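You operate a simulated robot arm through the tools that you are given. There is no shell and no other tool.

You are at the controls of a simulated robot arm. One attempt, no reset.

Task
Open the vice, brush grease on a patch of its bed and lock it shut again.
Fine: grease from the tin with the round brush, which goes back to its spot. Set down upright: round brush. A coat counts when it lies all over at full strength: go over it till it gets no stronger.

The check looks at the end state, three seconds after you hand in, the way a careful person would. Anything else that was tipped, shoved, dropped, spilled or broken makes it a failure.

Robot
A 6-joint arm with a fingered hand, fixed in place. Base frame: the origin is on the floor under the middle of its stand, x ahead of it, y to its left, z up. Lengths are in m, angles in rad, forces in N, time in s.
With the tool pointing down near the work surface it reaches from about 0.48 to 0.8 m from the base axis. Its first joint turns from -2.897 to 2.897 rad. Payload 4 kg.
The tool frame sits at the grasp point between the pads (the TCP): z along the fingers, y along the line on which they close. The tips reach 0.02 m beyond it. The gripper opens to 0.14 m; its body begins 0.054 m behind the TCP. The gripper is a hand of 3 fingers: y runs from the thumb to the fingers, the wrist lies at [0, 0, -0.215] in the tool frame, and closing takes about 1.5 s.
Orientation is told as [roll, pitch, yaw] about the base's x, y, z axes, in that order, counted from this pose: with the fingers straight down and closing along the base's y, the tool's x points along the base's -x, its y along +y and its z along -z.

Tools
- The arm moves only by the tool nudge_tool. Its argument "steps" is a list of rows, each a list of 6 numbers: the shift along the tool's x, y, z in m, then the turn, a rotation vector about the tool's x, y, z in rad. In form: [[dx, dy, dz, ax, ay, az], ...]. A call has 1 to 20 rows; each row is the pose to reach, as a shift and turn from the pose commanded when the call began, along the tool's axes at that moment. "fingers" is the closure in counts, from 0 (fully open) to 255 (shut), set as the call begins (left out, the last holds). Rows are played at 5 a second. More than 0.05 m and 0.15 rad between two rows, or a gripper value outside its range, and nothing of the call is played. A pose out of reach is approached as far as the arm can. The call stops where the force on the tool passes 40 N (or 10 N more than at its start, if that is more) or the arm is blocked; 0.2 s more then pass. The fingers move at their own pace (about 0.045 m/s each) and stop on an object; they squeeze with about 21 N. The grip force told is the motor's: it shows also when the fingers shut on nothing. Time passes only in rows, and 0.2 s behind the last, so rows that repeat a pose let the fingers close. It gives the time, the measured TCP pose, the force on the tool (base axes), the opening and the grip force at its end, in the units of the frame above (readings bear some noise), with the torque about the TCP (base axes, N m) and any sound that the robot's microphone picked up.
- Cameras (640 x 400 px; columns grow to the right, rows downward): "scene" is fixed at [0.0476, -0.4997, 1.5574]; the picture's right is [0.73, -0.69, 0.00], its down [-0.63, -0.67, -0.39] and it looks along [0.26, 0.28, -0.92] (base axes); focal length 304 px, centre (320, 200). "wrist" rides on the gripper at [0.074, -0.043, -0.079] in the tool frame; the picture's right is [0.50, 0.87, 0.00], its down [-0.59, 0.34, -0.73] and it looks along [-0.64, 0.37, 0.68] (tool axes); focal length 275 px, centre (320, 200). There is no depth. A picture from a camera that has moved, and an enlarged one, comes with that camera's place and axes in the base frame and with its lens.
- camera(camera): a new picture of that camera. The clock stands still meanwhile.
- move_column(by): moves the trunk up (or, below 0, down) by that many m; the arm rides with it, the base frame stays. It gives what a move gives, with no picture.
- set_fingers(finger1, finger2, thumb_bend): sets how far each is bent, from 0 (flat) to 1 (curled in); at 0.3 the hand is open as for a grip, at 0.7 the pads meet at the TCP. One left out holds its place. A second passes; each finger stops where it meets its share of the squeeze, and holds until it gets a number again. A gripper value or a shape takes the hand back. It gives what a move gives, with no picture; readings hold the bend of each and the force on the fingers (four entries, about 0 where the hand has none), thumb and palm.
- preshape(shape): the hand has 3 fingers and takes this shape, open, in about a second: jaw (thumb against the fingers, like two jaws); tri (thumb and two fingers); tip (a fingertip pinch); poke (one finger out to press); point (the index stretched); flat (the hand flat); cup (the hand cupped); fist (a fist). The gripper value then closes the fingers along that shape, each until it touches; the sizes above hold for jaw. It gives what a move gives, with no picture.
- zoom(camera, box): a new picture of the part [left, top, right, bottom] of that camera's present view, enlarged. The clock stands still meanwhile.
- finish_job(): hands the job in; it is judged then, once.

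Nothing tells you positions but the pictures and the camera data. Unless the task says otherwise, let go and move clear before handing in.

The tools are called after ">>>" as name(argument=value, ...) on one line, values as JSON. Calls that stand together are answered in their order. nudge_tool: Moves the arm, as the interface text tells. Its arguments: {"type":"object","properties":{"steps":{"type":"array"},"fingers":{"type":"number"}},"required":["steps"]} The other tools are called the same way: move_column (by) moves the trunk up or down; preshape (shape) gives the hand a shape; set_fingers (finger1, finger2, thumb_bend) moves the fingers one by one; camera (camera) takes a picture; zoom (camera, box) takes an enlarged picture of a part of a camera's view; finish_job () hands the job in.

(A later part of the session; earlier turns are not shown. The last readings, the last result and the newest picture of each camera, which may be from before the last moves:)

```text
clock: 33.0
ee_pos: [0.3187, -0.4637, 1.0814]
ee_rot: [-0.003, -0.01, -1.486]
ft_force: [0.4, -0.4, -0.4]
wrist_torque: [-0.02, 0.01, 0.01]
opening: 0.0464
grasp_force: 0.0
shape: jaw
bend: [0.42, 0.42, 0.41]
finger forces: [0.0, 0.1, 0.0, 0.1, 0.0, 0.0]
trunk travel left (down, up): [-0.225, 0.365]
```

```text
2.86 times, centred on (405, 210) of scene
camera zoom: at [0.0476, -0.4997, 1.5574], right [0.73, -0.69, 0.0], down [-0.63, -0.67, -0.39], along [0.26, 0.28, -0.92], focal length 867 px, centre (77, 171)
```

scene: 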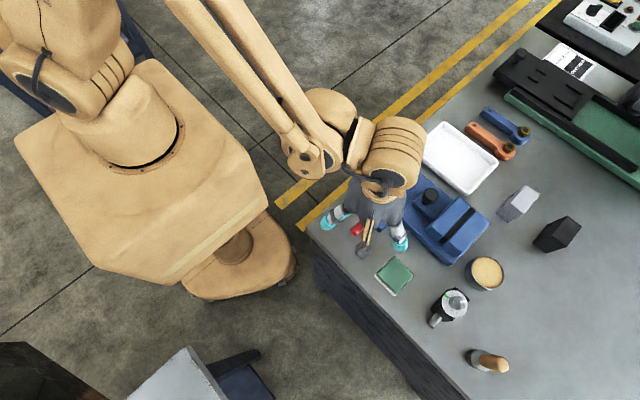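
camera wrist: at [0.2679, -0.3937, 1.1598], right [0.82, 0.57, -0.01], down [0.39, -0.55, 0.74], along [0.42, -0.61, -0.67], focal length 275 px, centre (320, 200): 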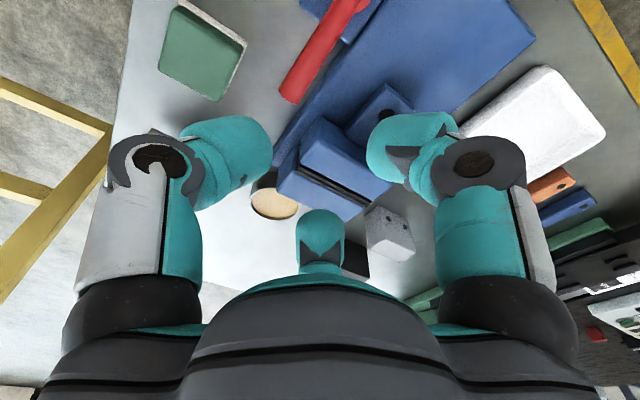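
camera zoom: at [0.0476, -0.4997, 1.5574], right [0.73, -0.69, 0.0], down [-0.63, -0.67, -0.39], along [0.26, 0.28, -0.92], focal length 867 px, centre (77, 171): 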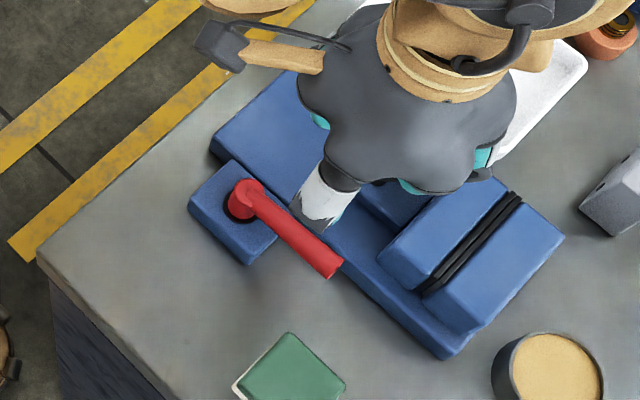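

The lever now points along −y, so it should be unlocked. Next is the jaw's knob, and I need a fingertip pinch that fits around it, so I'll look at the "tip" shape here in free air.

>>> preshape(shape="tip")

>>> camera(camera="wrist")

>>> preshape(shape="tri")

>>> camera(camera="wrist")

```text
clock: 33.9
ee_pos: [0.3185, -0.4635, 1.0814]
ee_rot: [-0.004, -0.008, -1.487]
ft_force: [-0.1, -0.6, -0.6]
wrist_torque: [0.02, 0.0, 0.02]
opening: 0.1399
grasp_force: 0.1
shape: tip
bend: [0.3, 0.3, 0.3]
finger forces: [0.0, 0.0, 0.1, 0.0, 0.0, 0.0]
trunk travel left (down, up): [-0.225, 0.365]
```

```text
taken
camera wrist: at [0.2677, -0.3934, 1.1596], right [0.82, 0.57, -0.01], down [0.39, -0.55, 0.74], along [0.42, -0.61, -0.67], focal length 275 px, centre (320, 200)
```

wrist: 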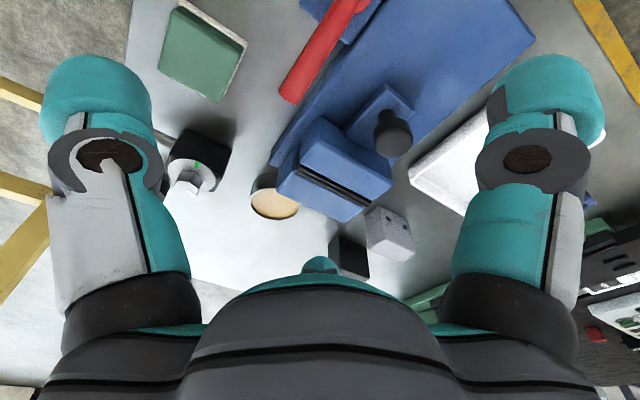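

```text
clock: 34.8
ee_pos: [0.3185, -0.4645, 1.082]
ee_rot: [-0.003, -0.008, -1.486]
ft_force: [0.2, -0.3, 0.2]
wrist_torque: [-0.01, 0.04, -0.01]
opening: 0.1399
grasp_force: 0.1
shape: tri
bend: [0.3, 0.3, 0.3]
finger forces: [0.0, 0.0, 0.0, 0.0, 0.0, 0.0]
trunk travel left (down, up): [-0.225, 0.365]
```

```text
taken
camera wrist: at [0.2677, -0.3934, 1.1595], right [0.82, 0.57, -0.01], down [0.39, -0.55, 0.74], along [0.42, -0.61, -0.67], focal length 275 px, centre (320, 200)
```

wrist: 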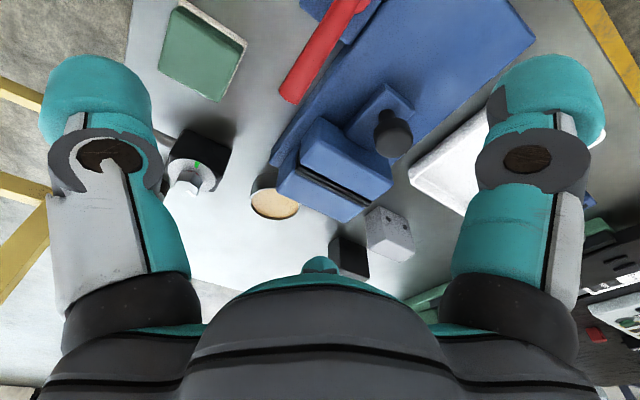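

The open shapes look alike, so I'll see how "tip" closes and also take a detailed look at the knob.

>>> zoom(camera="wrist", box=[260, 60, 440, 240])

>>> preshape(shape="tip")

>>> nudge_tool(steps=[[0, 0, 0, 0, 0, 0], [0, 0, 0, 0, 0, 0], [0, 0, 0, 0, 0, 0], [0, 0, 0, 0, 0, 0], [0, 0, 0, 0, 0, 0], [0, 0, 0, 0, 0, 0]], fingers=170)

>>> camera(camera="wrist")

```text
2.22 times, centred on (350, 150) of wrist
camera zoom: at [0.2677, -0.3934, 1.1595], right [0.82, 0.57, -0.01], down [0.39, -0.55, 0.74], along [0.42, -0.61, -0.67], focal length 612 px, centre (253, 311)
```

zoom: 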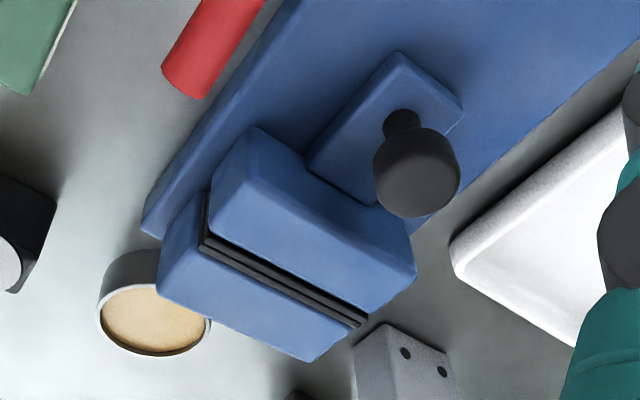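

```text
clock: 35.7
ee_pos: [0.3166, -0.4639, 1.0814]
ee_rot: [-0.005, -0.009, -1.488]
ft_force: [-0.3, 0.5, 0.5]
wrist_torque: [0.01, -0.04, 0.01]
opening: 0.1399
grasp_force: 0.1
shape: tip
bend: [0.3, 0.3, 0.3]
finger forces: [0.1, 0.0, 0.0, 0.1, 0.1, 0.0]
trunk travel left (down, up): [-0.225, 0.365]
```

```text
clock: 37.1
ee_pos: [0.3176, -0.4647, 1.0813]
ee_rot: [-0.003, -0.009, -1.487]
ft_force: [-0.4, 0.5, -0.6]
wrist_torque: [-0.01, -0.01, 0.04]
opening: 0.0471
grasp_force: 0.1
shape: tip
bend: [0.41, 0.41, 0.41]
finger forces: [0.0, 0.0, 0.0, 0.0, 0.0, 0.0]
trunk travel left (down, up): [-0.225, 0.365]
```

```text
taken
camera wrist: at [0.2677, -0.3934, 1.1596], right [0.82, 0.57, -0.01], down [0.39, -0.55, 0.74], along [0.42, -0.61, -0.67], focal length 275 px, centre (320, 200)
```

wrist: 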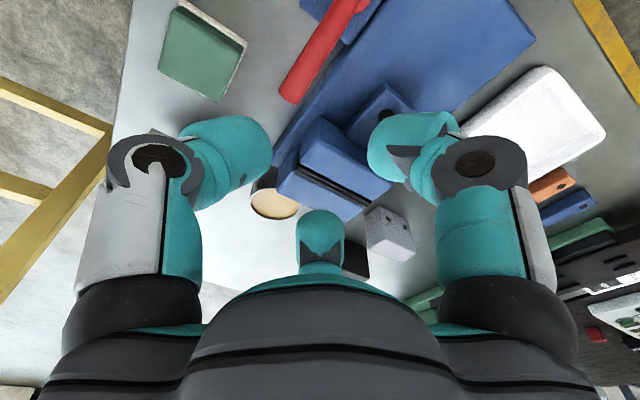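

The hand turns out to be a symmetric three-finger tripod, so it can ring the knob. I'll rotate so one finger faces +y, keeping the gap toward the jaw. Then I'll hover over the knob at about (0.398, −0.472).

>>> nudge_tool(steps=[[-0.004, 0.02, 0, 0, 0, -0.11], [-0.007, 0.04, 0, 0, 0, -0.22], [-0.011, 0.06, 0, 0, 0, -0.33], [-0.0142, 0.0791, 0, 0, 0, -0.44], [-0.0142, 0.0791, 0.04, 0, 0, -0.44], [-0.0142, 0.0791, 0.04, 0, 0, -0.44]], fingers=145)

>>> camera(camera="wrist")

>>> zoom(camera="scene", box=[310, 140, 500, 280])

```text
clock: 38.5
ee_pos: [0.3958, -0.4703, 1.0414]
ee_rot: [-0.006, -0.008, -1.047]
ft_force: [-0.3, -0.2, 0.0]
wrist_torque: [0.03, 0.03, -0.02]
opening: 0.0599
grasp_force: 0.1
shape: tip
bend: [0.37, 0.37, 0.36]
finger forces: [0.0, 0.0, 0.0, 0.1, 0.0, 0.0]
trunk travel left (down, up): [-0.225, 0.365]
```

```text
taken
camera wrist: at [0.321, -0.4269, 1.1192], right [0.5, 0.87, -0.01], down [0.59, -0.33, 0.74], along [0.64, -0.37, -0.68], focal length 275 px, centre (320, 200)
```

wrist: 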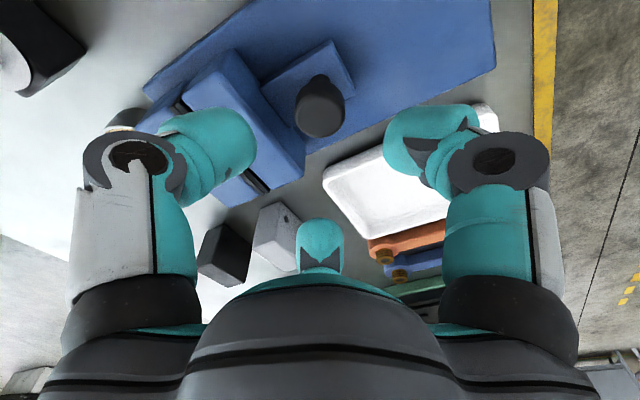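

```text
2.86 times, centred on (405, 210) of scene
camera zoom: at [0.0476, -0.4997, 1.5574], right [0.73, -0.69, 0.0], down [-0.63, -0.67, -0.39], along [0.26, 0.28, -0.92], focal length 867 px, centre (77, 171)
```

zoom: 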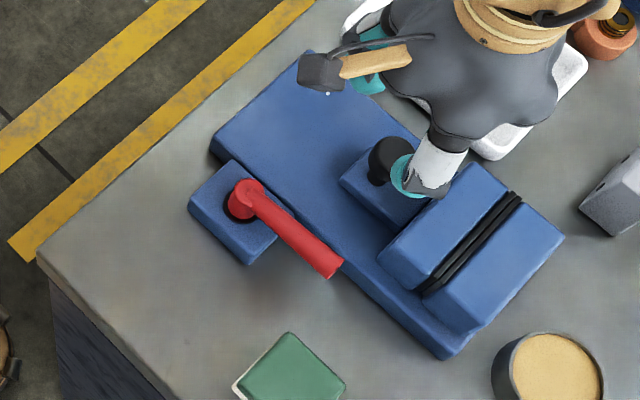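

The knob is almost exactly beneath the hand. I'll go down around it.

>>> nudge_tool(steps=[[-0.0017, 0.0015, 0.03, 0, 0, 0], [-0.0017, 0.0015, 0.055, 0, 0, 0], [-0.0017, 0.0015, 0.075, 0, 0, 0], [-0.0017, 0.0015, 0.088, 0, 0, 0], [-0.0017, 0.0015, 0.088, 0, 0, 0]])

>>> camera(camera="wrist")

```text
clock: 39.7
ee_pos: [0.3977, -0.4727, 0.9516]
ee_rot: [-0.008, -0.007, -1.048]
ft_force: [-0.7, 0.2, -0.1]
wrist_torque: [-0.03, -0.01, 0.02]
opening: 0.0601
grasp_force: 0.0
shape: tip
bend: [0.37, 0.37, 0.36]
finger forces: [0.0, 0.0, 0.0, 0.0, 0.0, 0.0]
trunk travel left (down, up): [-0.225, 0.365]
```

```text
taken
camera wrist: at [0.3226, -0.4291, 1.0302], right [0.5, 0.87, -0.01], down [0.59, -0.33, 0.74], along [0.63, -0.37, -0.68], focal length 275 px, centre (320, 200)
```

wrist: 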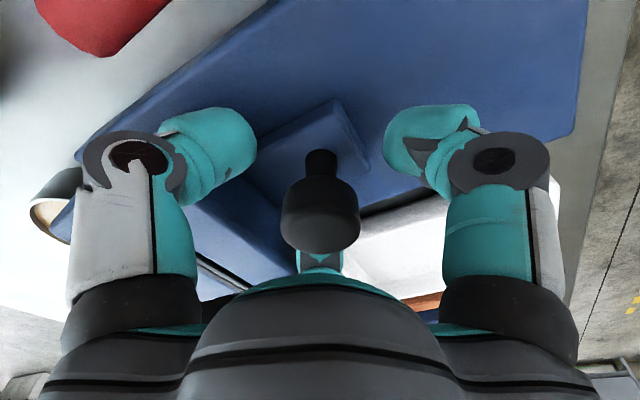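

>>> nudge_tool(steps=[[0, 0, 0, 0, 0, 0], [0, 0, 0, 0, 0, 0], [0, 0, 0, 0, 0, 0], [0, 0, 0, 0, 0, 0], [0, 0, 0, 0, 0, 0], [0, 0, 0, 0, 0, 0]], fingers=255)

>>> camera(camera="wrist")

```text
clock: 41.1
ee_pos: [0.3983, -0.4727, 0.9512]
ee_rot: [-0.006, -0.005, -1.047]
ft_force: [-3.1, 7.2, -29.4]
wrist_torque: [0.02, 0.03, 0.09]
opening: 0.0167
grasp_force: 21.0
shape: tip
bend: [0.84, 0.84, 0.56]
finger forces: [20.8, 21.5, 0.0, 0.0, 18.3, 0.1]
trunk travel left (down, up): [-0.225, 0.365]
```

```text
taken
camera wrist: at [0.3234, -0.4298, 1.0292], right [0.5, 0.87, -0.01], down [0.59, -0.33, 0.74], along [0.63, -0.37, -0.68], focal length 275 px, centre (320, 200)
```

wrist: 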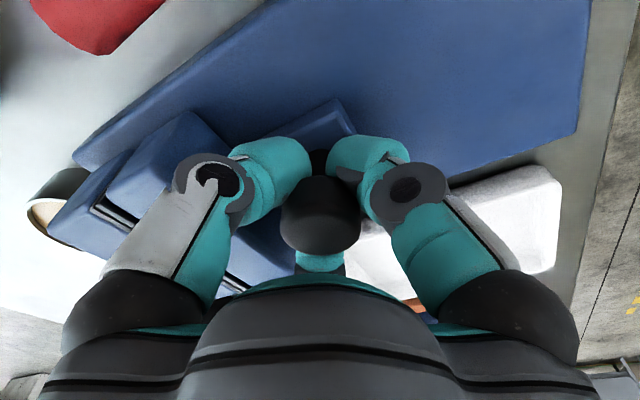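

The fingers have closed under the knob's head. I'll ease down slightly to relieve the load and slide the jaw toward +y.

>>> nudge_tool(steps=[[0, 0, 0.004, 0, 0, 0], [0.0043, 0.0025, 0.004, 0, 0, 0], [0.0087, 0.005, 0.004, 0, 0, 0], [0.013, 0.0075, 0.004, 0, 0, 0], [0.0173, 0.01, 0.004, 0, 0, 0], [0.0173, 0.01, 0.004, 0, 0, 0]])

>>> camera(camera="wrist")

>>> zoom(camera="scene", box=[310, 140, 500, 280])

```text
clock: 42.5
ee_pos: [0.3983, -0.4527, 0.9484]
ee_rot: [-0.007, -0.007, -1.048]
ft_force: [6.2, -2.3, 12.0]
wrist_torque: [-0.05, -0.12, 0.09]
opening: 0.017
grasp_force: 21.4
shape: tip
bend: [0.86, 0.86, 0.56]
finger forces: [18.9, 23.6, 0.1, 0.1, 17.9, 0.0]
trunk travel left (down, up): [-0.225, 0.365]
```

```text
taken
camera wrist: at [0.323, -0.4092, 1.0269], right [0.5, 0.87, -0.01], down [0.59, -0.33, 0.74], along [0.63, -0.37, -0.68], focal length 275 px, centre (320, 200)
```

wrist: 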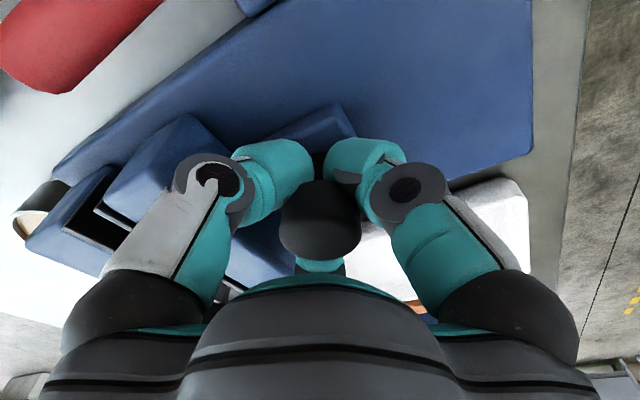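

```text
2.86 times, centred on (405, 210) of scene
camera zoom: at [0.0476, -0.4997, 1.5574], right [0.73, -0.69, 0.0], down [-0.63, -0.67, -0.39], along [0.26, 0.28, -0.92], focal length 867 px, centre (77, 171)
```

zoom: 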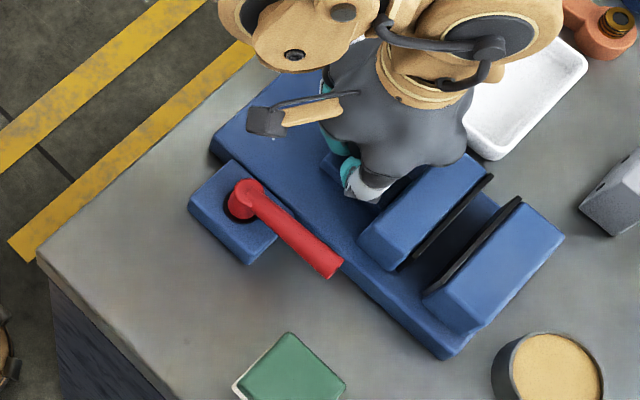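

The jaw slides freely and a gap is opening. I'll keep sliding it.

>>> nudge_tool(steps=[[0.0087, 0.005, 0, 0, 0, 0], [0.0173, 0.01, 0, 0, 0, 0], [0.026, 0.015, 0, 0, 0, 0], [0.0346, 0.02, 0, 0, 0, 0], [0.0346, 0.02, 0, 0, 0, 0]])

>>> zoom(camera="scene", box=[310, 140, 500, 280])

```text
clock: 43.7
ee_pos: [0.3984, -0.4137, 0.9491]
ee_rot: [-0.008, -0.007, -1.046]
ft_force: [4.8, 0.4, 5.8]
wrist_torque: [-0.02, -0.13, 0.06]
opening: 0.0172
grasp_force: 20.8
shape: tip
bend: [0.86, 0.86, 0.56]
finger forces: [19.4, 22.6, 0.0, 0.1, 18.8, 0.1]
trunk travel left (down, up): [-0.225, 0.365]
```

```text
2.86 times, centred on (405, 210) of scene
camera zoom: at [0.0476, -0.4997, 1.5574], right [0.73, -0.69, 0.0], down [-0.63, -0.67, -0.39], along [0.26, 0.28, -0.92], focal length 867 px, centre (77, 171)
```

zoom: 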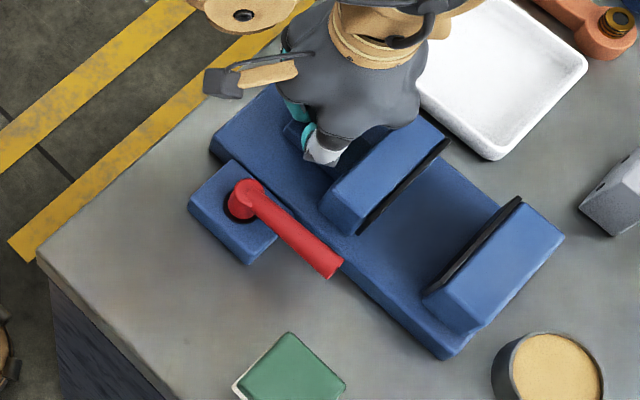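

>>> nudge_tool(steps=[[0.0087, 0.005, 0, 0, 0, 0], [0.0173, 0.01, 0, 0, 0, 0], [0.026, 0.015, 0, 0, 0, 0], [0.0346, 0.02, 0, 0, 0, 0], [0.0346, 0.02, 0, 0, 0, 0]])

>>> zoom(camera="scene", box=[310, 140, 500, 280])

```text
clock: 44.9
ee_pos: [0.3981, -0.3762, 0.9478]
ee_rot: [-0.006, -0.006, -1.049]
ft_force: [8.1, -27.4, 18.7]
wrist_torque: [-0.16, -0.35, 0.06]
opening: 0.0172
grasp_force: 21.5
shape: tip
bend: [0.86, 0.86, 0.56]
finger forces: [15.4, 29.4, 0.2, 0.0, 19.9, 0.0]
trunk travel left (down, up): [-0.225, 0.365]
```

```text
2.86 times, centred on (405, 210) of scene
camera zoom: at [0.0476, -0.4997, 1.5574], right [0.73, -0.69, 0.0], down [-0.63, -0.67, -0.39], along [0.26, 0.28, -0.92], focal length 867 px, centre (77, 171)
```

zoom: 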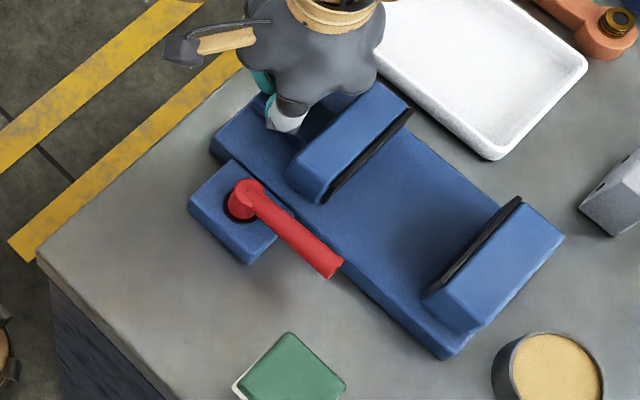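

The jaw has reached its stop with a gap of about 0.1 m. I'll back off slightly, release the knob and rise to inspect the bed.

>>> nudge_tool(steps=[[-0.0017, -0.001, 0, 0, 0, 0], [-0.0026, -0.0015, 0, 0, 0, 0]])

>>> nudge_tool(steps=[[0, 0, 0, 0, 0, 0], [0, 0, 0, 0, 0, 0], [0, 0, 0, 0, 0, 0], [0, 0, 0, 0, 0, 0], [0, 0, 0, 0, 0, 0], [0, 0, 0, 0, 0, 0]], fingers=130)

>>> nudge_tool(steps=[[0, 0, -0.02, 0, 0, 0], [0, 0, -0.05, 0, 0, 0], [0, 0, -0.1, 0, 0, 0], [0, 0, -0.14, 0, 0, 0], [0, 0, -0.14, 0, 0, 0]])

>>> camera(camera="wrist")

>>> zoom(camera="scene", box=[310, 140, 500, 280])

```text
clock: 45.5
ee_pos: [0.3976, -0.3772, 0.948]
ee_rot: [-0.005, -0.006, -1.047]
ft_force: [8.2, -13.3, 11.1]
wrist_torque: [-0.1, -0.31, 0.0]
opening: 0.0172
grasp_force: 20.7
shape: tip
bend: [0.86, 0.86, 0.56]
finger forces: [18.2, 26.4, 0.1, 0.1, 18.3, 0.0]
trunk travel left (down, up): [-0.225, 0.365]
```

```text
clock: 46.9
ee_pos: [0.3966, -0.3774, 0.9482]
ee_rot: [-0.007, -0.007, -1.047]
ft_force: [-0.8, 0.8, -0.4]
wrist_torque: [0.01, -0.01, 0.02]
opening: 0.0683
grasp_force: 0.0
shape: tip
bend: [0.34, 0.34, 0.33]
finger forces: [0.0, 0.0, 0.0, 0.0, 0.1, 0.0]
trunk travel left (down, up): [-0.225, 0.365]
```

```text
clock: 48.1
ee_pos: [0.3981, -0.3742, 1.088]
ee_rot: [-0.008, -0.009, -1.047]
ft_force: [0.0, 0.5, -0.6]
wrist_torque: [0.03, -0.01, 0.01]
opening: 0.0681
grasp_force: 0.0
shape: tip
bend: [0.34, 0.34, 0.33]
finger forces: [0.1, 0.0, 0.0, 0.0, 0.0, 0.1]
trunk travel left (down, up): [-0.225, 0.365]
```

```text
taken
camera wrist: at [0.3224, -0.3316, 1.1666], right [0.5, 0.87, -0.01], down [0.59, -0.33, 0.74], along [0.63, -0.37, -0.68], focal length 275 px, centre (320, 200)
```

wrist: 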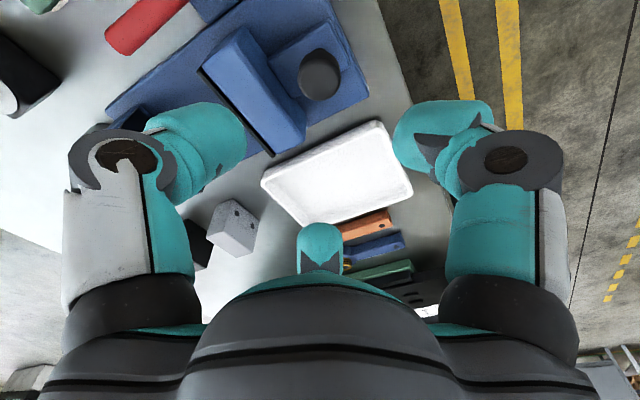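

```text
2.86 times, centred on (405, 210) of scene
camera zoom: at [0.0476, -0.4997, 1.5574], right [0.73, -0.69, 0.0], down [-0.63, -0.67, -0.39], along [0.26, 0.28, -0.92], focal length 867 px, centre (77, 171)
```

zoom: 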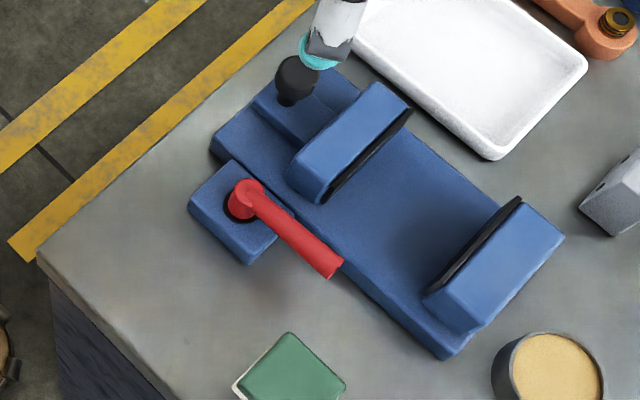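

The vice is open. I'll look closely at the exposed bed for any patch marking, and survey the tin and brush.

>>> zoom(camera="scene", box=[400, 170, 480, 240])

>>> zoom(camera="scene", box=[440, 320, 540, 390])

>>> zoom(camera="scene", box=[440, 240, 530, 310])

```text
5.71 times, centred on (440, 205) of scene
camera zoom: at [0.0476, -0.4997, 1.5574], right [0.73, -0.69, 0.0], down [-0.63, -0.67, -0.39], along [0.26, 0.28, -0.92], focal length 1734 px, centre (-366, 171)
```

zoom: 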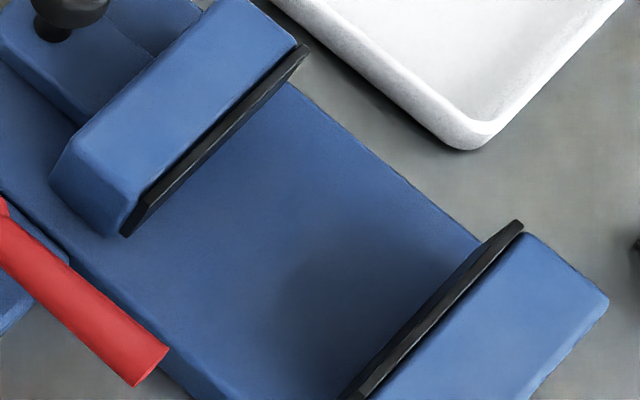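

```text
5.71 times, centred on (490, 355) of scene
camera zoom: at [0.0476, -0.4997, 1.5574], right [0.73, -0.69, 0.0], down [-0.63, -0.67, -0.39], along [0.26, 0.28, -0.92], focal length 1734 px, centre (-651, -686)
```

zoom: 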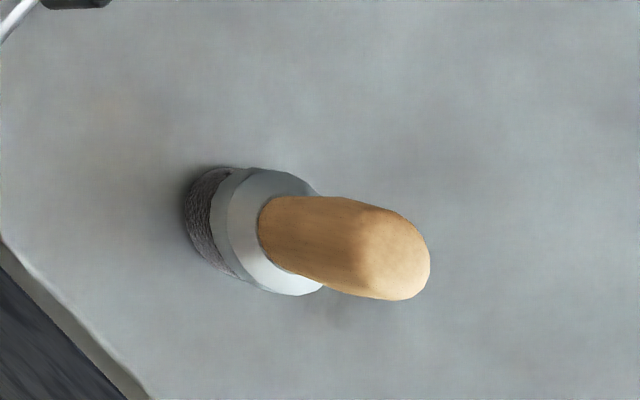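

```text
5.71 times, centred on (485, 275) of scene
camera zoom: at [0.0476, -0.4997, 1.5574], right [0.73, -0.69, 0.0], down [-0.63, -0.67, -0.39], along [0.26, 0.28, -0.92], focal length 1734 px, centre (-623, -229)
```

zoom: 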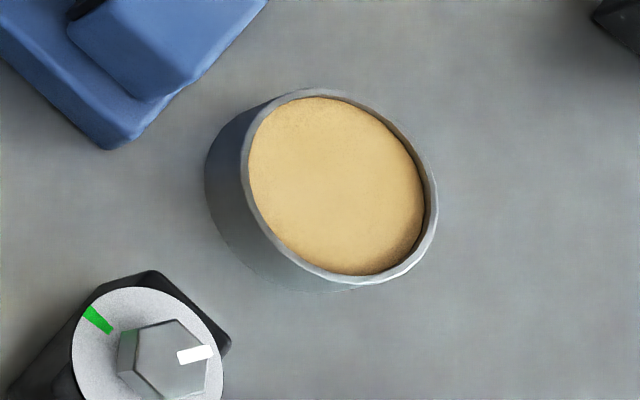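

The brush stands on dark bristles, with its ferrule top at about 0.91 and its wooden handle up to about 0.98, at (0.231, −0.756). No patch outline shows on the bed, so I'll coat the open area between the jaws. I'll move over the brush now and correct a tiny tilt on the way.

>>> nudge_tool(steps=[[-0.0247, -0.0336, 0, -0.004, 0.0045, 0], [-0.0495, -0.0671, 0, -0.008, 0.009, 0], [-0.0742, -0.1007, 0, -0.008, 0.009, 0], [-0.0989, -0.1342, 0, -0.008, 0.009, 0], [-0.1237, -0.1678, 0, -0.008, 0.009, 0], [-0.1484, -0.2014, 0, -0.008, 0.009, 0], [-0.1731, -0.2349, 0, -0.008, 0.009, 0], [-0.1978, -0.2685, 0, -0.008, 0.009, 0], [-0.2226, -0.302, 0, -0.008, 0.009, 0], [-0.2473, -0.3356, 0, -0.008, 0.009, 0], [-0.2473, -0.3356, 0, -0.008, 0.009, 0]])

>>> camera(camera="wrist")

>>> camera(camera="scene")

```text
clock: 50.5
ee_pos: [0.2309, -0.756, 1.0931]
ee_rot: [0.002, 0.001, -1.048]
ft_force: [0.1, -0.8, 0.3]
wrist_torque: [-0.02, 0.01, 0.0]
opening: 0.0683
grasp_force: 0.1
shape: tip
bend: [0.34, 0.34, 0.33]
finger forces: [0.0, 0.0, 0.0, 0.0, 0.0, 0.0]
trunk travel left (down, up): [-0.225, 0.365]
```

```text
taken
camera wrist: at [0.1551, -0.7136, 1.1716], right [0.5, 0.87, 0.0], down [0.59, -0.34, 0.73], along [0.64, -0.37, -0.68], focal length 275 px, centre (320, 200)
```

wrist: 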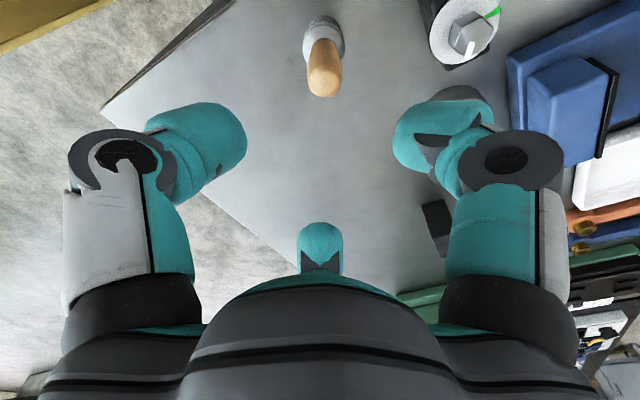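

```text
taken
```

scene: 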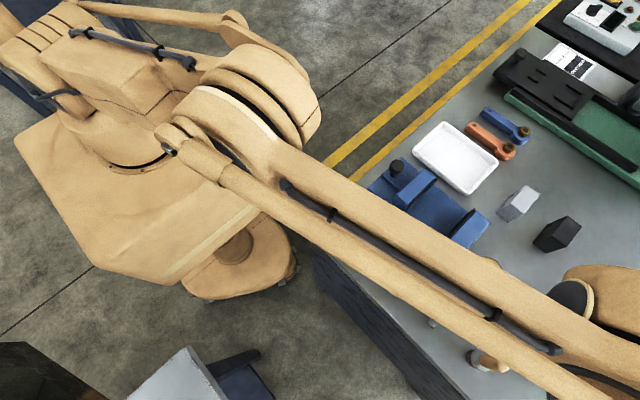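

>>> zoom(camera="wrist", box=[270, 0, 380, 110])

```text
3.64 times, centred on (325, 55) of wrist
camera zoom: at [0.1551, -0.7136, 1.1716], right [0.5, 0.87, 0.0], down [0.59, -0.34, 0.73], along [0.64, -0.37, -0.68], focal length 1001 px, centre (302, 727)
```

zoom: 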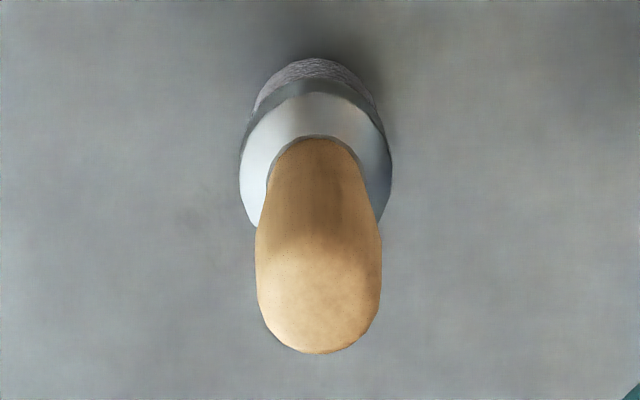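

The brush axis is at about (0.232, −0.7545), just under the hand. I'll descend around the handle and then check.

>>> nudge_tool(steps=[[0.0008, 0.0017, 0.04, 0, 0, 0], [0.0008, 0.0017, 0.08, 0, 0, 0], [0.0008, 0.0017, 0.11, 0, 0, 0], [0.0008, 0.0017, 0.132, 0, 0, 0], [0.0008, 0.0017, 0.132, 0, 0, 0]])

>>> camera(camera="wrist")

>>> camera(camera="scene")

```text
clock: 51.7
ee_pos: [0.2321, -0.7538, 0.9578]
ee_rot: [0.0, 0.001, -1.045]
ft_force: [0.3, -0.5, 0.5]
wrist_torque: [0.03, -0.01, -0.02]
opening: 0.0683
grasp_force: 0.0
shape: tip
bend: [0.34, 0.34, 0.33]
finger forces: [0.0, 0.0, 0.0, 0.0, 0.0, 0.0]
trunk travel left (down, up): [-0.225, 0.365]
```

```text
taken
camera wrist: at [0.1571, -0.7117, 1.0371], right [0.5, 0.87, 0.0], down [0.59, -0.34, 0.73], along [0.64, -0.37, -0.68], focal length 275 px, centre (320, 200)
```

wrist: 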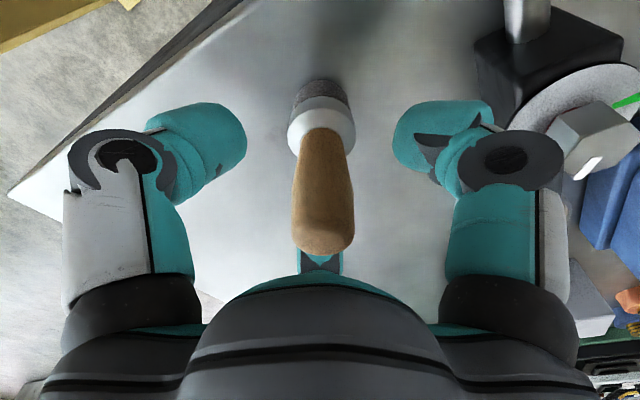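

```text
taken
```

scene: 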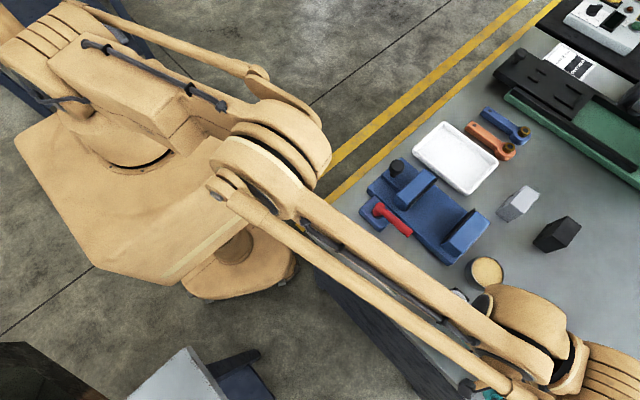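

The handle is centred in the tripod. I'll close on it; I note the return spot as TCP (0.232, −0.754, 0.958).

>>> nudge_tool(steps=[[0, 0, 0, 0, 0, 0], [0, 0, 0, 0, 0, 0], [0, 0, 0, 0, 0, 0], [0, 0, 0, 0, 0, 0], [0, 0, 0, 0, 0, 0], [0, 0, 0, 0, 0, 0], [0, 0, 0, 0, 0, 0]], fingers=255)

>>> camera(camera="wrist")

```text
clock: 53.3
ee_pos: [0.233, -0.7549, 0.9589]
ee_rot: [0.003, 0.001, -1.047]
ft_force: [-1.2, 0.6, -0.4]
wrist_torque: [-0.04, -0.02, 0.0]
opening: 0.0203
grasp_force: 20.5
shape: tip
bend: [0.95, 0.95, 0.53]
finger forces: [18.0, 18.4, 0.1, 0.0, 17.8, 0.1]
trunk travel left (down, up): [-0.225, 0.365]
```

```text
taken
camera wrist: at [0.1571, -0.7119, 1.0373], right [0.5, 0.87, 0.0], down [0.59, -0.34, 0.73], along [0.64, -0.37, -0.68], focal length 275 px, centre (320, 200)
```

wrist: 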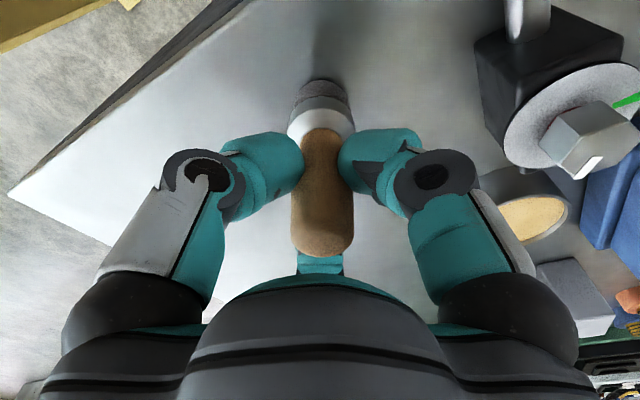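

The brush is held firmly. I'll lift it straight up, then carry it over the tin.

>>> nudge_tool(steps=[[0, 0, -0.01, 0, 0, 0], [0, 0, -0.03, 0, 0, 0], [0, 0, -0.06, 0, 0, 0], [0, 0, -0.1, 0, 0, 0], [0, 0, -0.1, 0, 0, 0]])

>>> camera(camera="wrist")

>>> nudge_tool(steps=[[0.001, 0.034, 0, 0, 0, 0], [0.0016, 0.068, 0, 0, 0, 0], [0.0023, 0.102, 0, 0, 0, 0], [0.0031, 0.136, 0, 0, 0, 0], [0.0039, 0.169, 0, 0, 0, 0], [0.0039, 0.169, 0, 0, 0, 0]])

>>> camera(camera="wrist")

>>> camera(camera="scene")

```text
clock: 54.5
ee_pos: [0.2292, -0.7565, 1.0604]
ee_rot: [0.001, 0.005, -1.048]
ft_force: [0.8, -0.7, -0.8]
wrist_torque: [-0.02, 0.0, 0.0]
opening: 0.0201
grasp_force: 21.0
shape: tip
bend: [0.95, 0.95, 0.53]
finger forces: [17.8, 18.3, 0.0, 0.1, 18.0, 0.0]
trunk travel left (down, up): [-0.225, 0.365]
```

```text
taken
camera wrist: at [0.1546, -0.7134, 1.1389], right [0.5, 0.87, 0.0], down [0.59, -0.34, 0.73], along [0.64, -0.37, -0.68], focal length 275 px, centre (320, 200)
```

wrist: 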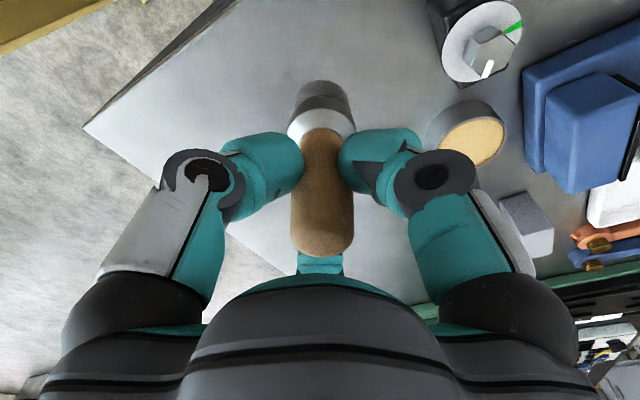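

```text
clock: 55.9
ee_pos: [0.3784, -0.6682, 1.0579]
ee_rot: [0.001, 0.002, -1.047]
ft_force: [-0.2, -0.4, -0.7]
wrist_torque: [0.0, 0.01, 0.03]
opening: 0.0202
grasp_force: 21.1
shape: tip
bend: [0.95, 0.95, 0.53]
finger forces: [17.8, 18.5, 0.0, 0.0, 17.9, 0.0]
trunk travel left (down, up): [-0.225, 0.365]
```

```text
taken
camera wrist: at [0.3031, -0.6261, 1.1376], right [0.5, 0.87, 0.0], down [0.59, -0.34, 0.73], along [0.64, -0.37, -0.68], focal length 275 px, centre (320, 200)
```

wrist: 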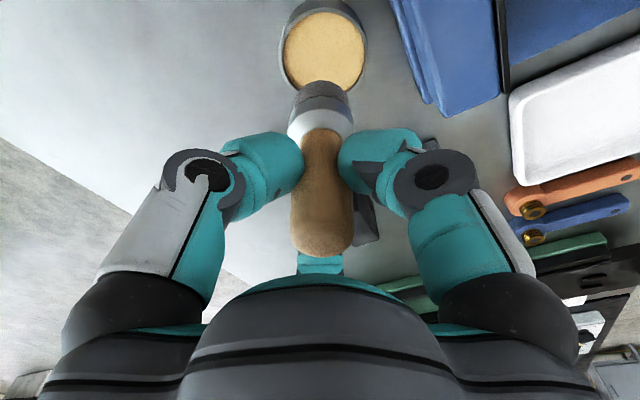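

```text
taken
```

scene: 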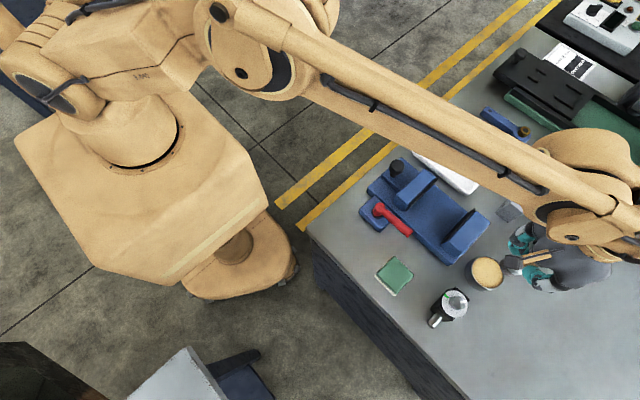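

>>> zoom(camera="wrist", box=[260, 0, 390, 140])

>>> zoom(camera="scene", box=[430, 230, 560, 320])

```text
2.86 times, centred on (325, 70) of wrist
camera zoom: at [0.3031, -0.6261, 1.1376], right [0.5, 0.87, 0.0], down [0.59, -0.34, 0.73], along [0.64, -0.37, -0.68], focal length 786 px, centre (306, 571)
```

zoom: 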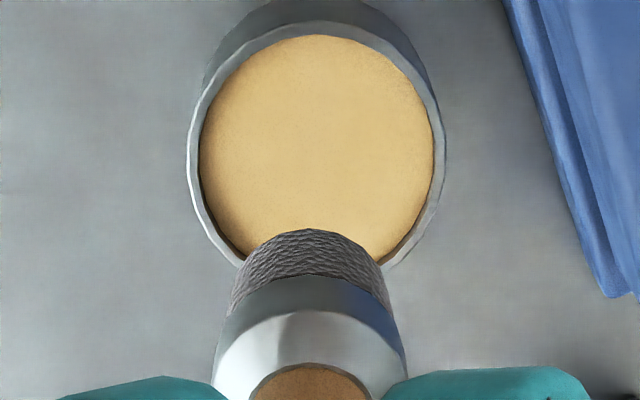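

```text
4.44 times, centred on (495, 275) of scene
camera zoom: at [0.0476, -0.4997, 1.5574], right [0.73, -0.69, 0.0], down [-0.63, -0.67, -0.39], along [0.26, 0.28, -0.92], focal length 1349 px, centre (-458, -133)
```

zoom: 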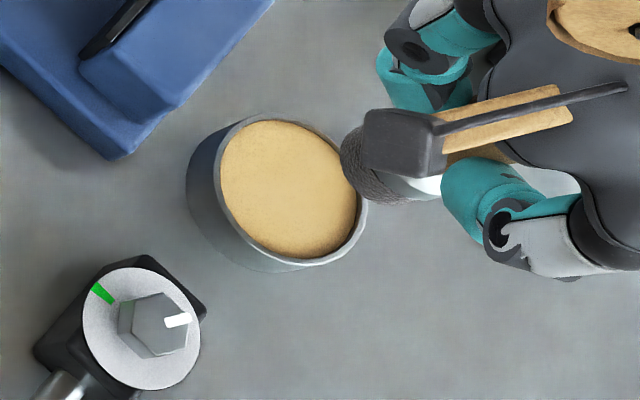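

The brush is just off the tin. I'll shift to about (0.372, −0.664) and lower part-way to check alignment.

>>> nudge_tool(steps=[[0.0068, -0.0034, 0, 0, 0, 0], [0.0068, -0.0034, 0.02, 0, 0, 0], [0.0068, -0.0034, 0.035, 0, 0, 0], [0.0068, -0.0034, 0.035, 0, 0, 0]])

>>> zoom(camera="wrist", box=[260, 0, 390, 140])

>>> zoom(camera="scene", box=[430, 230, 560, 320])

```text
clock: 56.9
ee_pos: [0.3703, -0.6631, 1.0239]
ee_rot: [0.001, 0.002, -1.048]
ft_force: [-0.2, -0.7, -0.7]
wrist_torque: [0.0, -0.01, 0.0]
opening: 0.02
grasp_force: 21.0
shape: tip
bend: [0.95, 0.95, 0.53]
finger forces: [17.8, 18.5, 0.0, 0.0, 18.0, 0.0]
trunk travel left (down, up): [-0.225, 0.365]
```

```text
2.86 times, centred on (325, 70) of wrist
camera zoom: at [0.2953, -0.6213, 1.1022], right [0.5, 0.87, 0.0], down [0.59, -0.34, 0.73], along [0.64, -0.37, -0.68], focal length 786 px, centre (306, 571)
```

zoom: 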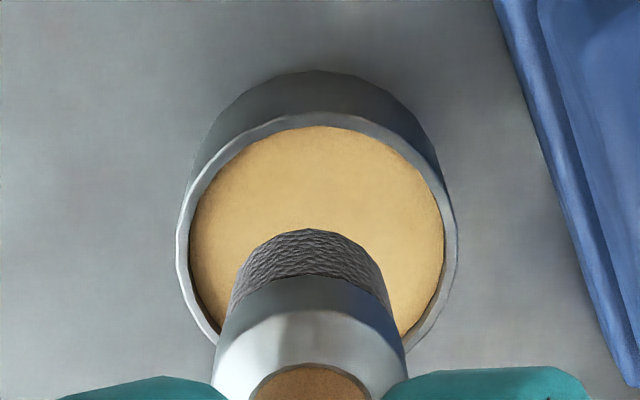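

```text
4.44 times, centred on (495, 275) of scene
camera zoom: at [0.0476, -0.4997, 1.5574], right [0.73, -0.69, 0.0], down [-0.63, -0.67, -0.39], along [0.26, 0.28, -0.92], focal length 1349 px, centre (-458, -133)
```

zoom: 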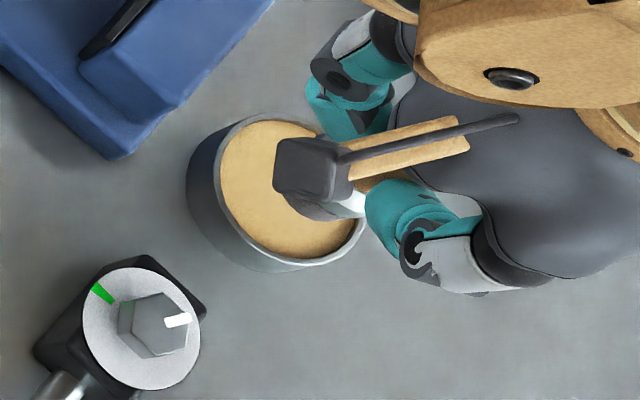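

Comparing two heights puts the tin's rim at z≈0.90, centred at (0.375, −0.664). I'll centre there and lower the bristles gently into the grease.

>>> nudge_tool(steps=[[-0.0031, 0.0034, 0, 0, 0, 0], [-0.0031, 0.0034, 0.012, 0, 0, 0], [-0.0031, 0.0034, 0.024, 0, 0, 0], [-0.0031, 0.0034, 0.034, 0, 0, 0], [-0.0031, 0.0034, 0.04, 0, 0, 0], [-0.0031, 0.0034, 0.04, 0, 0, 0]])

>>> zoom(camera="wrist", box=[250, 50, 390, 190])

>>> zoom(camera="scene", box=[430, 230, 560, 320])

```text
clock: 58.3
ee_pos: [0.3745, -0.6644, 0.9844]
ee_rot: [0.002, 0.001, -1.047]
ft_force: [0.5, -0.6, -1.1]
wrist_torque: [0.0, -0.01, 0.0]
opening: 0.02
grasp_force: 21.2
shape: tip
bend: [0.95, 0.95, 0.53]
finger forces: [17.8, 18.4, 0.1, 0.0, 17.9, 0.0]
trunk travel left (down, up): [-0.225, 0.365]
```

```text
2.86 times, centred on (320, 120) of wrist
camera zoom: at [0.2997, -0.6214, 1.0631], right [0.5, 0.87, 0.0], down [0.59, -0.34, 0.73], along [0.64, -0.37, -0.68], focal length 786 px, centre (320, 429)
```

zoom: 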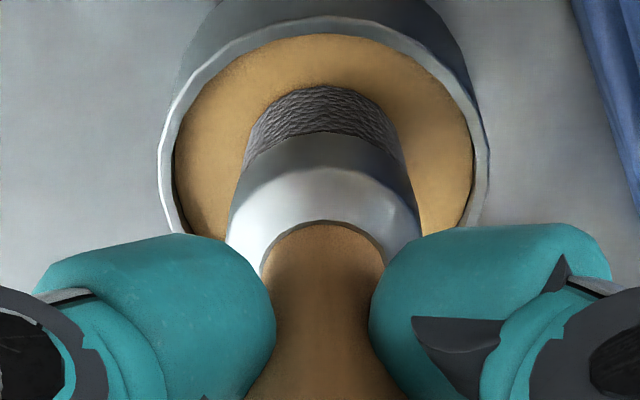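

```text
4.44 times, centred on (495, 275) of scene
camera zoom: at [0.0476, -0.4997, 1.5574], right [0.73, -0.69, 0.0], down [-0.63, -0.67, -0.39], along [0.26, 0.28, -0.92], focal length 1349 px, centre (-458, -133)
```

zoom: 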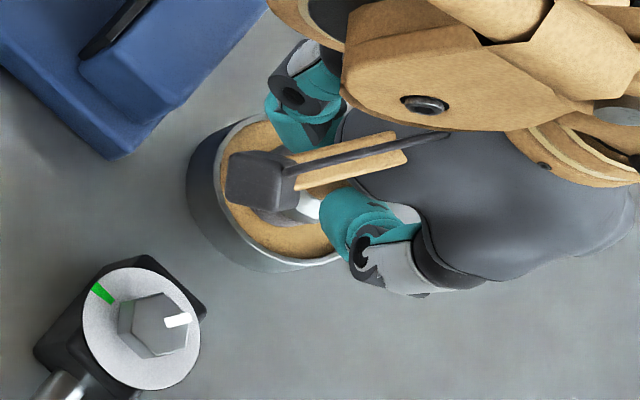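

Brush and tin are concentric, so I'll keep lowering in small steps and watch for contact.

>>> nudge_tool(steps=[[0, 0, 0.003, 0, 0, 0], [0, 0, 0.006, 0, 0, 0], [0, 0, 0.008, 0, 0, 0], [0, 0, 0.008, 0, 0, 0]])

>>> zoom(camera="wrist", box=[250, 50, 390, 190])

```text
clock: 59.1
ee_pos: [0.3745, -0.6621, 0.9823]
ee_rot: [0.002, -0.001, -1.047]
ft_force: [-0.6, -1.7, 28.4]
wrist_torque: [-0.1, 0.01, -0.01]
opening: 0.022
grasp_force: 21.2
shape: tip
bend: [0.96, 0.96, 0.53]
finger forces: [24.6, 26.0, 0.0, 0.0, 26.8, 0.0]
trunk travel left (down, up): [-0.225, 0.365]
stopped in row 3: the force on the tool passed its limit at 42 N (the readings are from after the stop); the commanded pose is now the measured one
```

```text
2.86 times, centred on (320, 120) of wrist
camera zoom: at [0.2993, -0.6199, 1.0599], right [0.5, 0.87, 0.0], down [0.59, -0.34, 0.74], along [0.64, -0.37, -0.68], focal length 786 px, centre (320, 429)
```

zoom: 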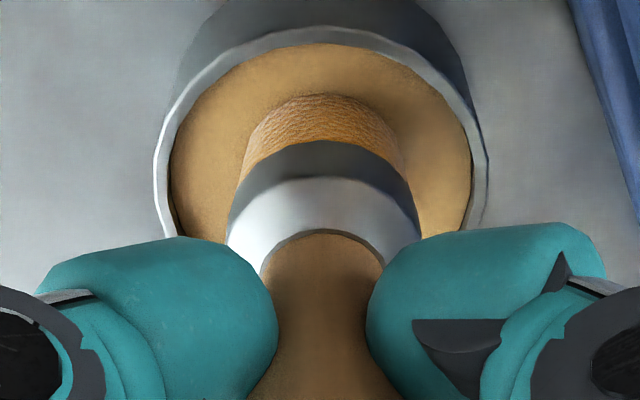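

The bristles touched at about z=0.982 and came up coated. I'll lift out and carry the brush over the gap between the jaws.

>>> nudge_tool(steps=[[0, 0, -0.005, 0, 0, 0], [0, 0, -0.02, 0, 0, 0], [0, 0, -0.05, 0, 0, 0], [0, 0, -0.09, 0, 0, 0], [0, 0, -0.09, 0, 0, 0]])

>>> zoom(camera="wrist", box=[240, 0, 400, 260])

>>> nudge_tool(steps=[[0.025, 0.019, 0, 0, 0, 0], [0.05, 0.038, 0, 0, 0, 0], [0.075, 0.057, 0, 0, 0, 0], [0.1, 0.076, 0, 0, 0, 0], [0.1236, 0.0939, 0, 0, 0, 0], [0.1236, 0.0939, 0, 0, 0, 0]])

>>> camera(camera="wrist")

>>> zoom(camera="scene", box=[360, 140, 520, 280])

```text
clock: 60.3
ee_pos: [0.3743, -0.6643, 1.0693]
ee_rot: [0.003, 0.003, -1.049]
ft_force: [-0.7, 0.8, -0.6]
wrist_torque: [0.01, 0.03, -0.02]
opening: 0.0211
grasp_force: 20.5
shape: tip
bend: [0.95, 0.96, 0.53]
finger forces: [19.3, 19.4, 0.1, 0.1, 18.5, 0.1]
trunk travel left (down, up): [-0.225, 0.365]
```

```text
1.54 times, centred on (320, 130) of wrist
camera zoom: at [0.2998, -0.6212, 1.1478], right [0.5, 0.87, 0.0], down [0.59, -0.34, 0.73], along [0.64, -0.37, -0.68], focal length 424 px, centre (320, 308)
```

zoom: 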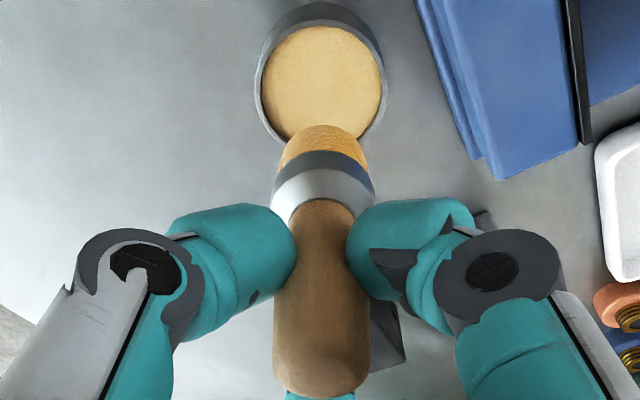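

```text
clock: 61.7
ee_pos: [0.3936, -0.512, 1.0674]
ee_rot: [0.003, 0.002, -1.047]
ft_force: [-0.2, -0.3, -0.8]
wrist_torque: [-0.03, -0.01, 0.02]
opening: 0.0209
grasp_force: 21.1
shape: tip
bend: [0.95, 0.96, 0.53]
finger forces: [19.1, 19.5, 0.0, 0.1, 18.5, 0.0]
trunk travel left (down, up): [-0.225, 0.365]
```

```text
taken
camera wrist: at [0.3188, -0.4694, 1.1462], right [0.5, 0.87, 0.0], down [0.59, -0.34, 0.73], along [0.64, -0.37, -0.68], focal length 275 px, centre (320, 200)
```

wrist: 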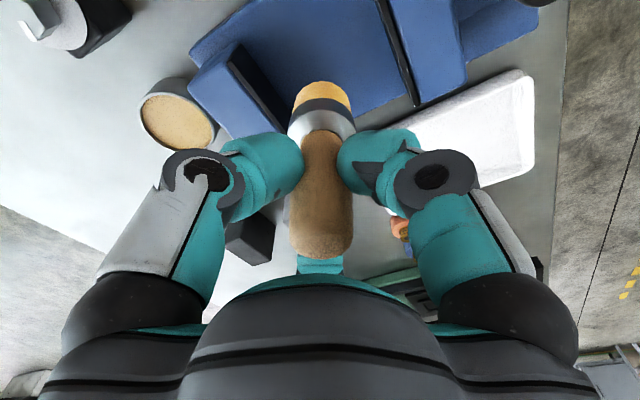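

```text
2.86 times, centred on (440, 210) of scene
camera zoom: at [0.0476, -0.4997, 1.5574], right [0.73, -0.69, 0.0], down [-0.63, -0.67, -0.39], along [0.26, 0.28, -0.92], focal length 867 px, centre (-23, 171)
```

zoom: 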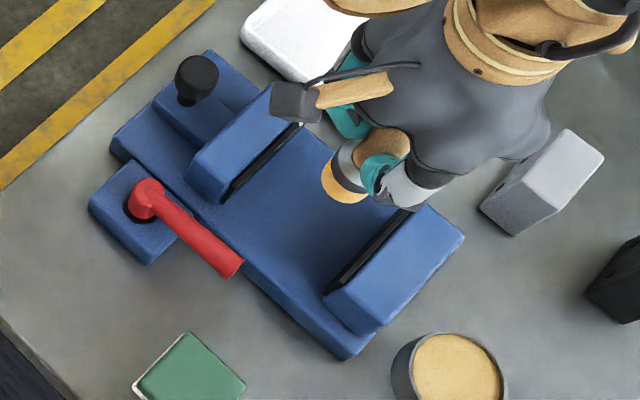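

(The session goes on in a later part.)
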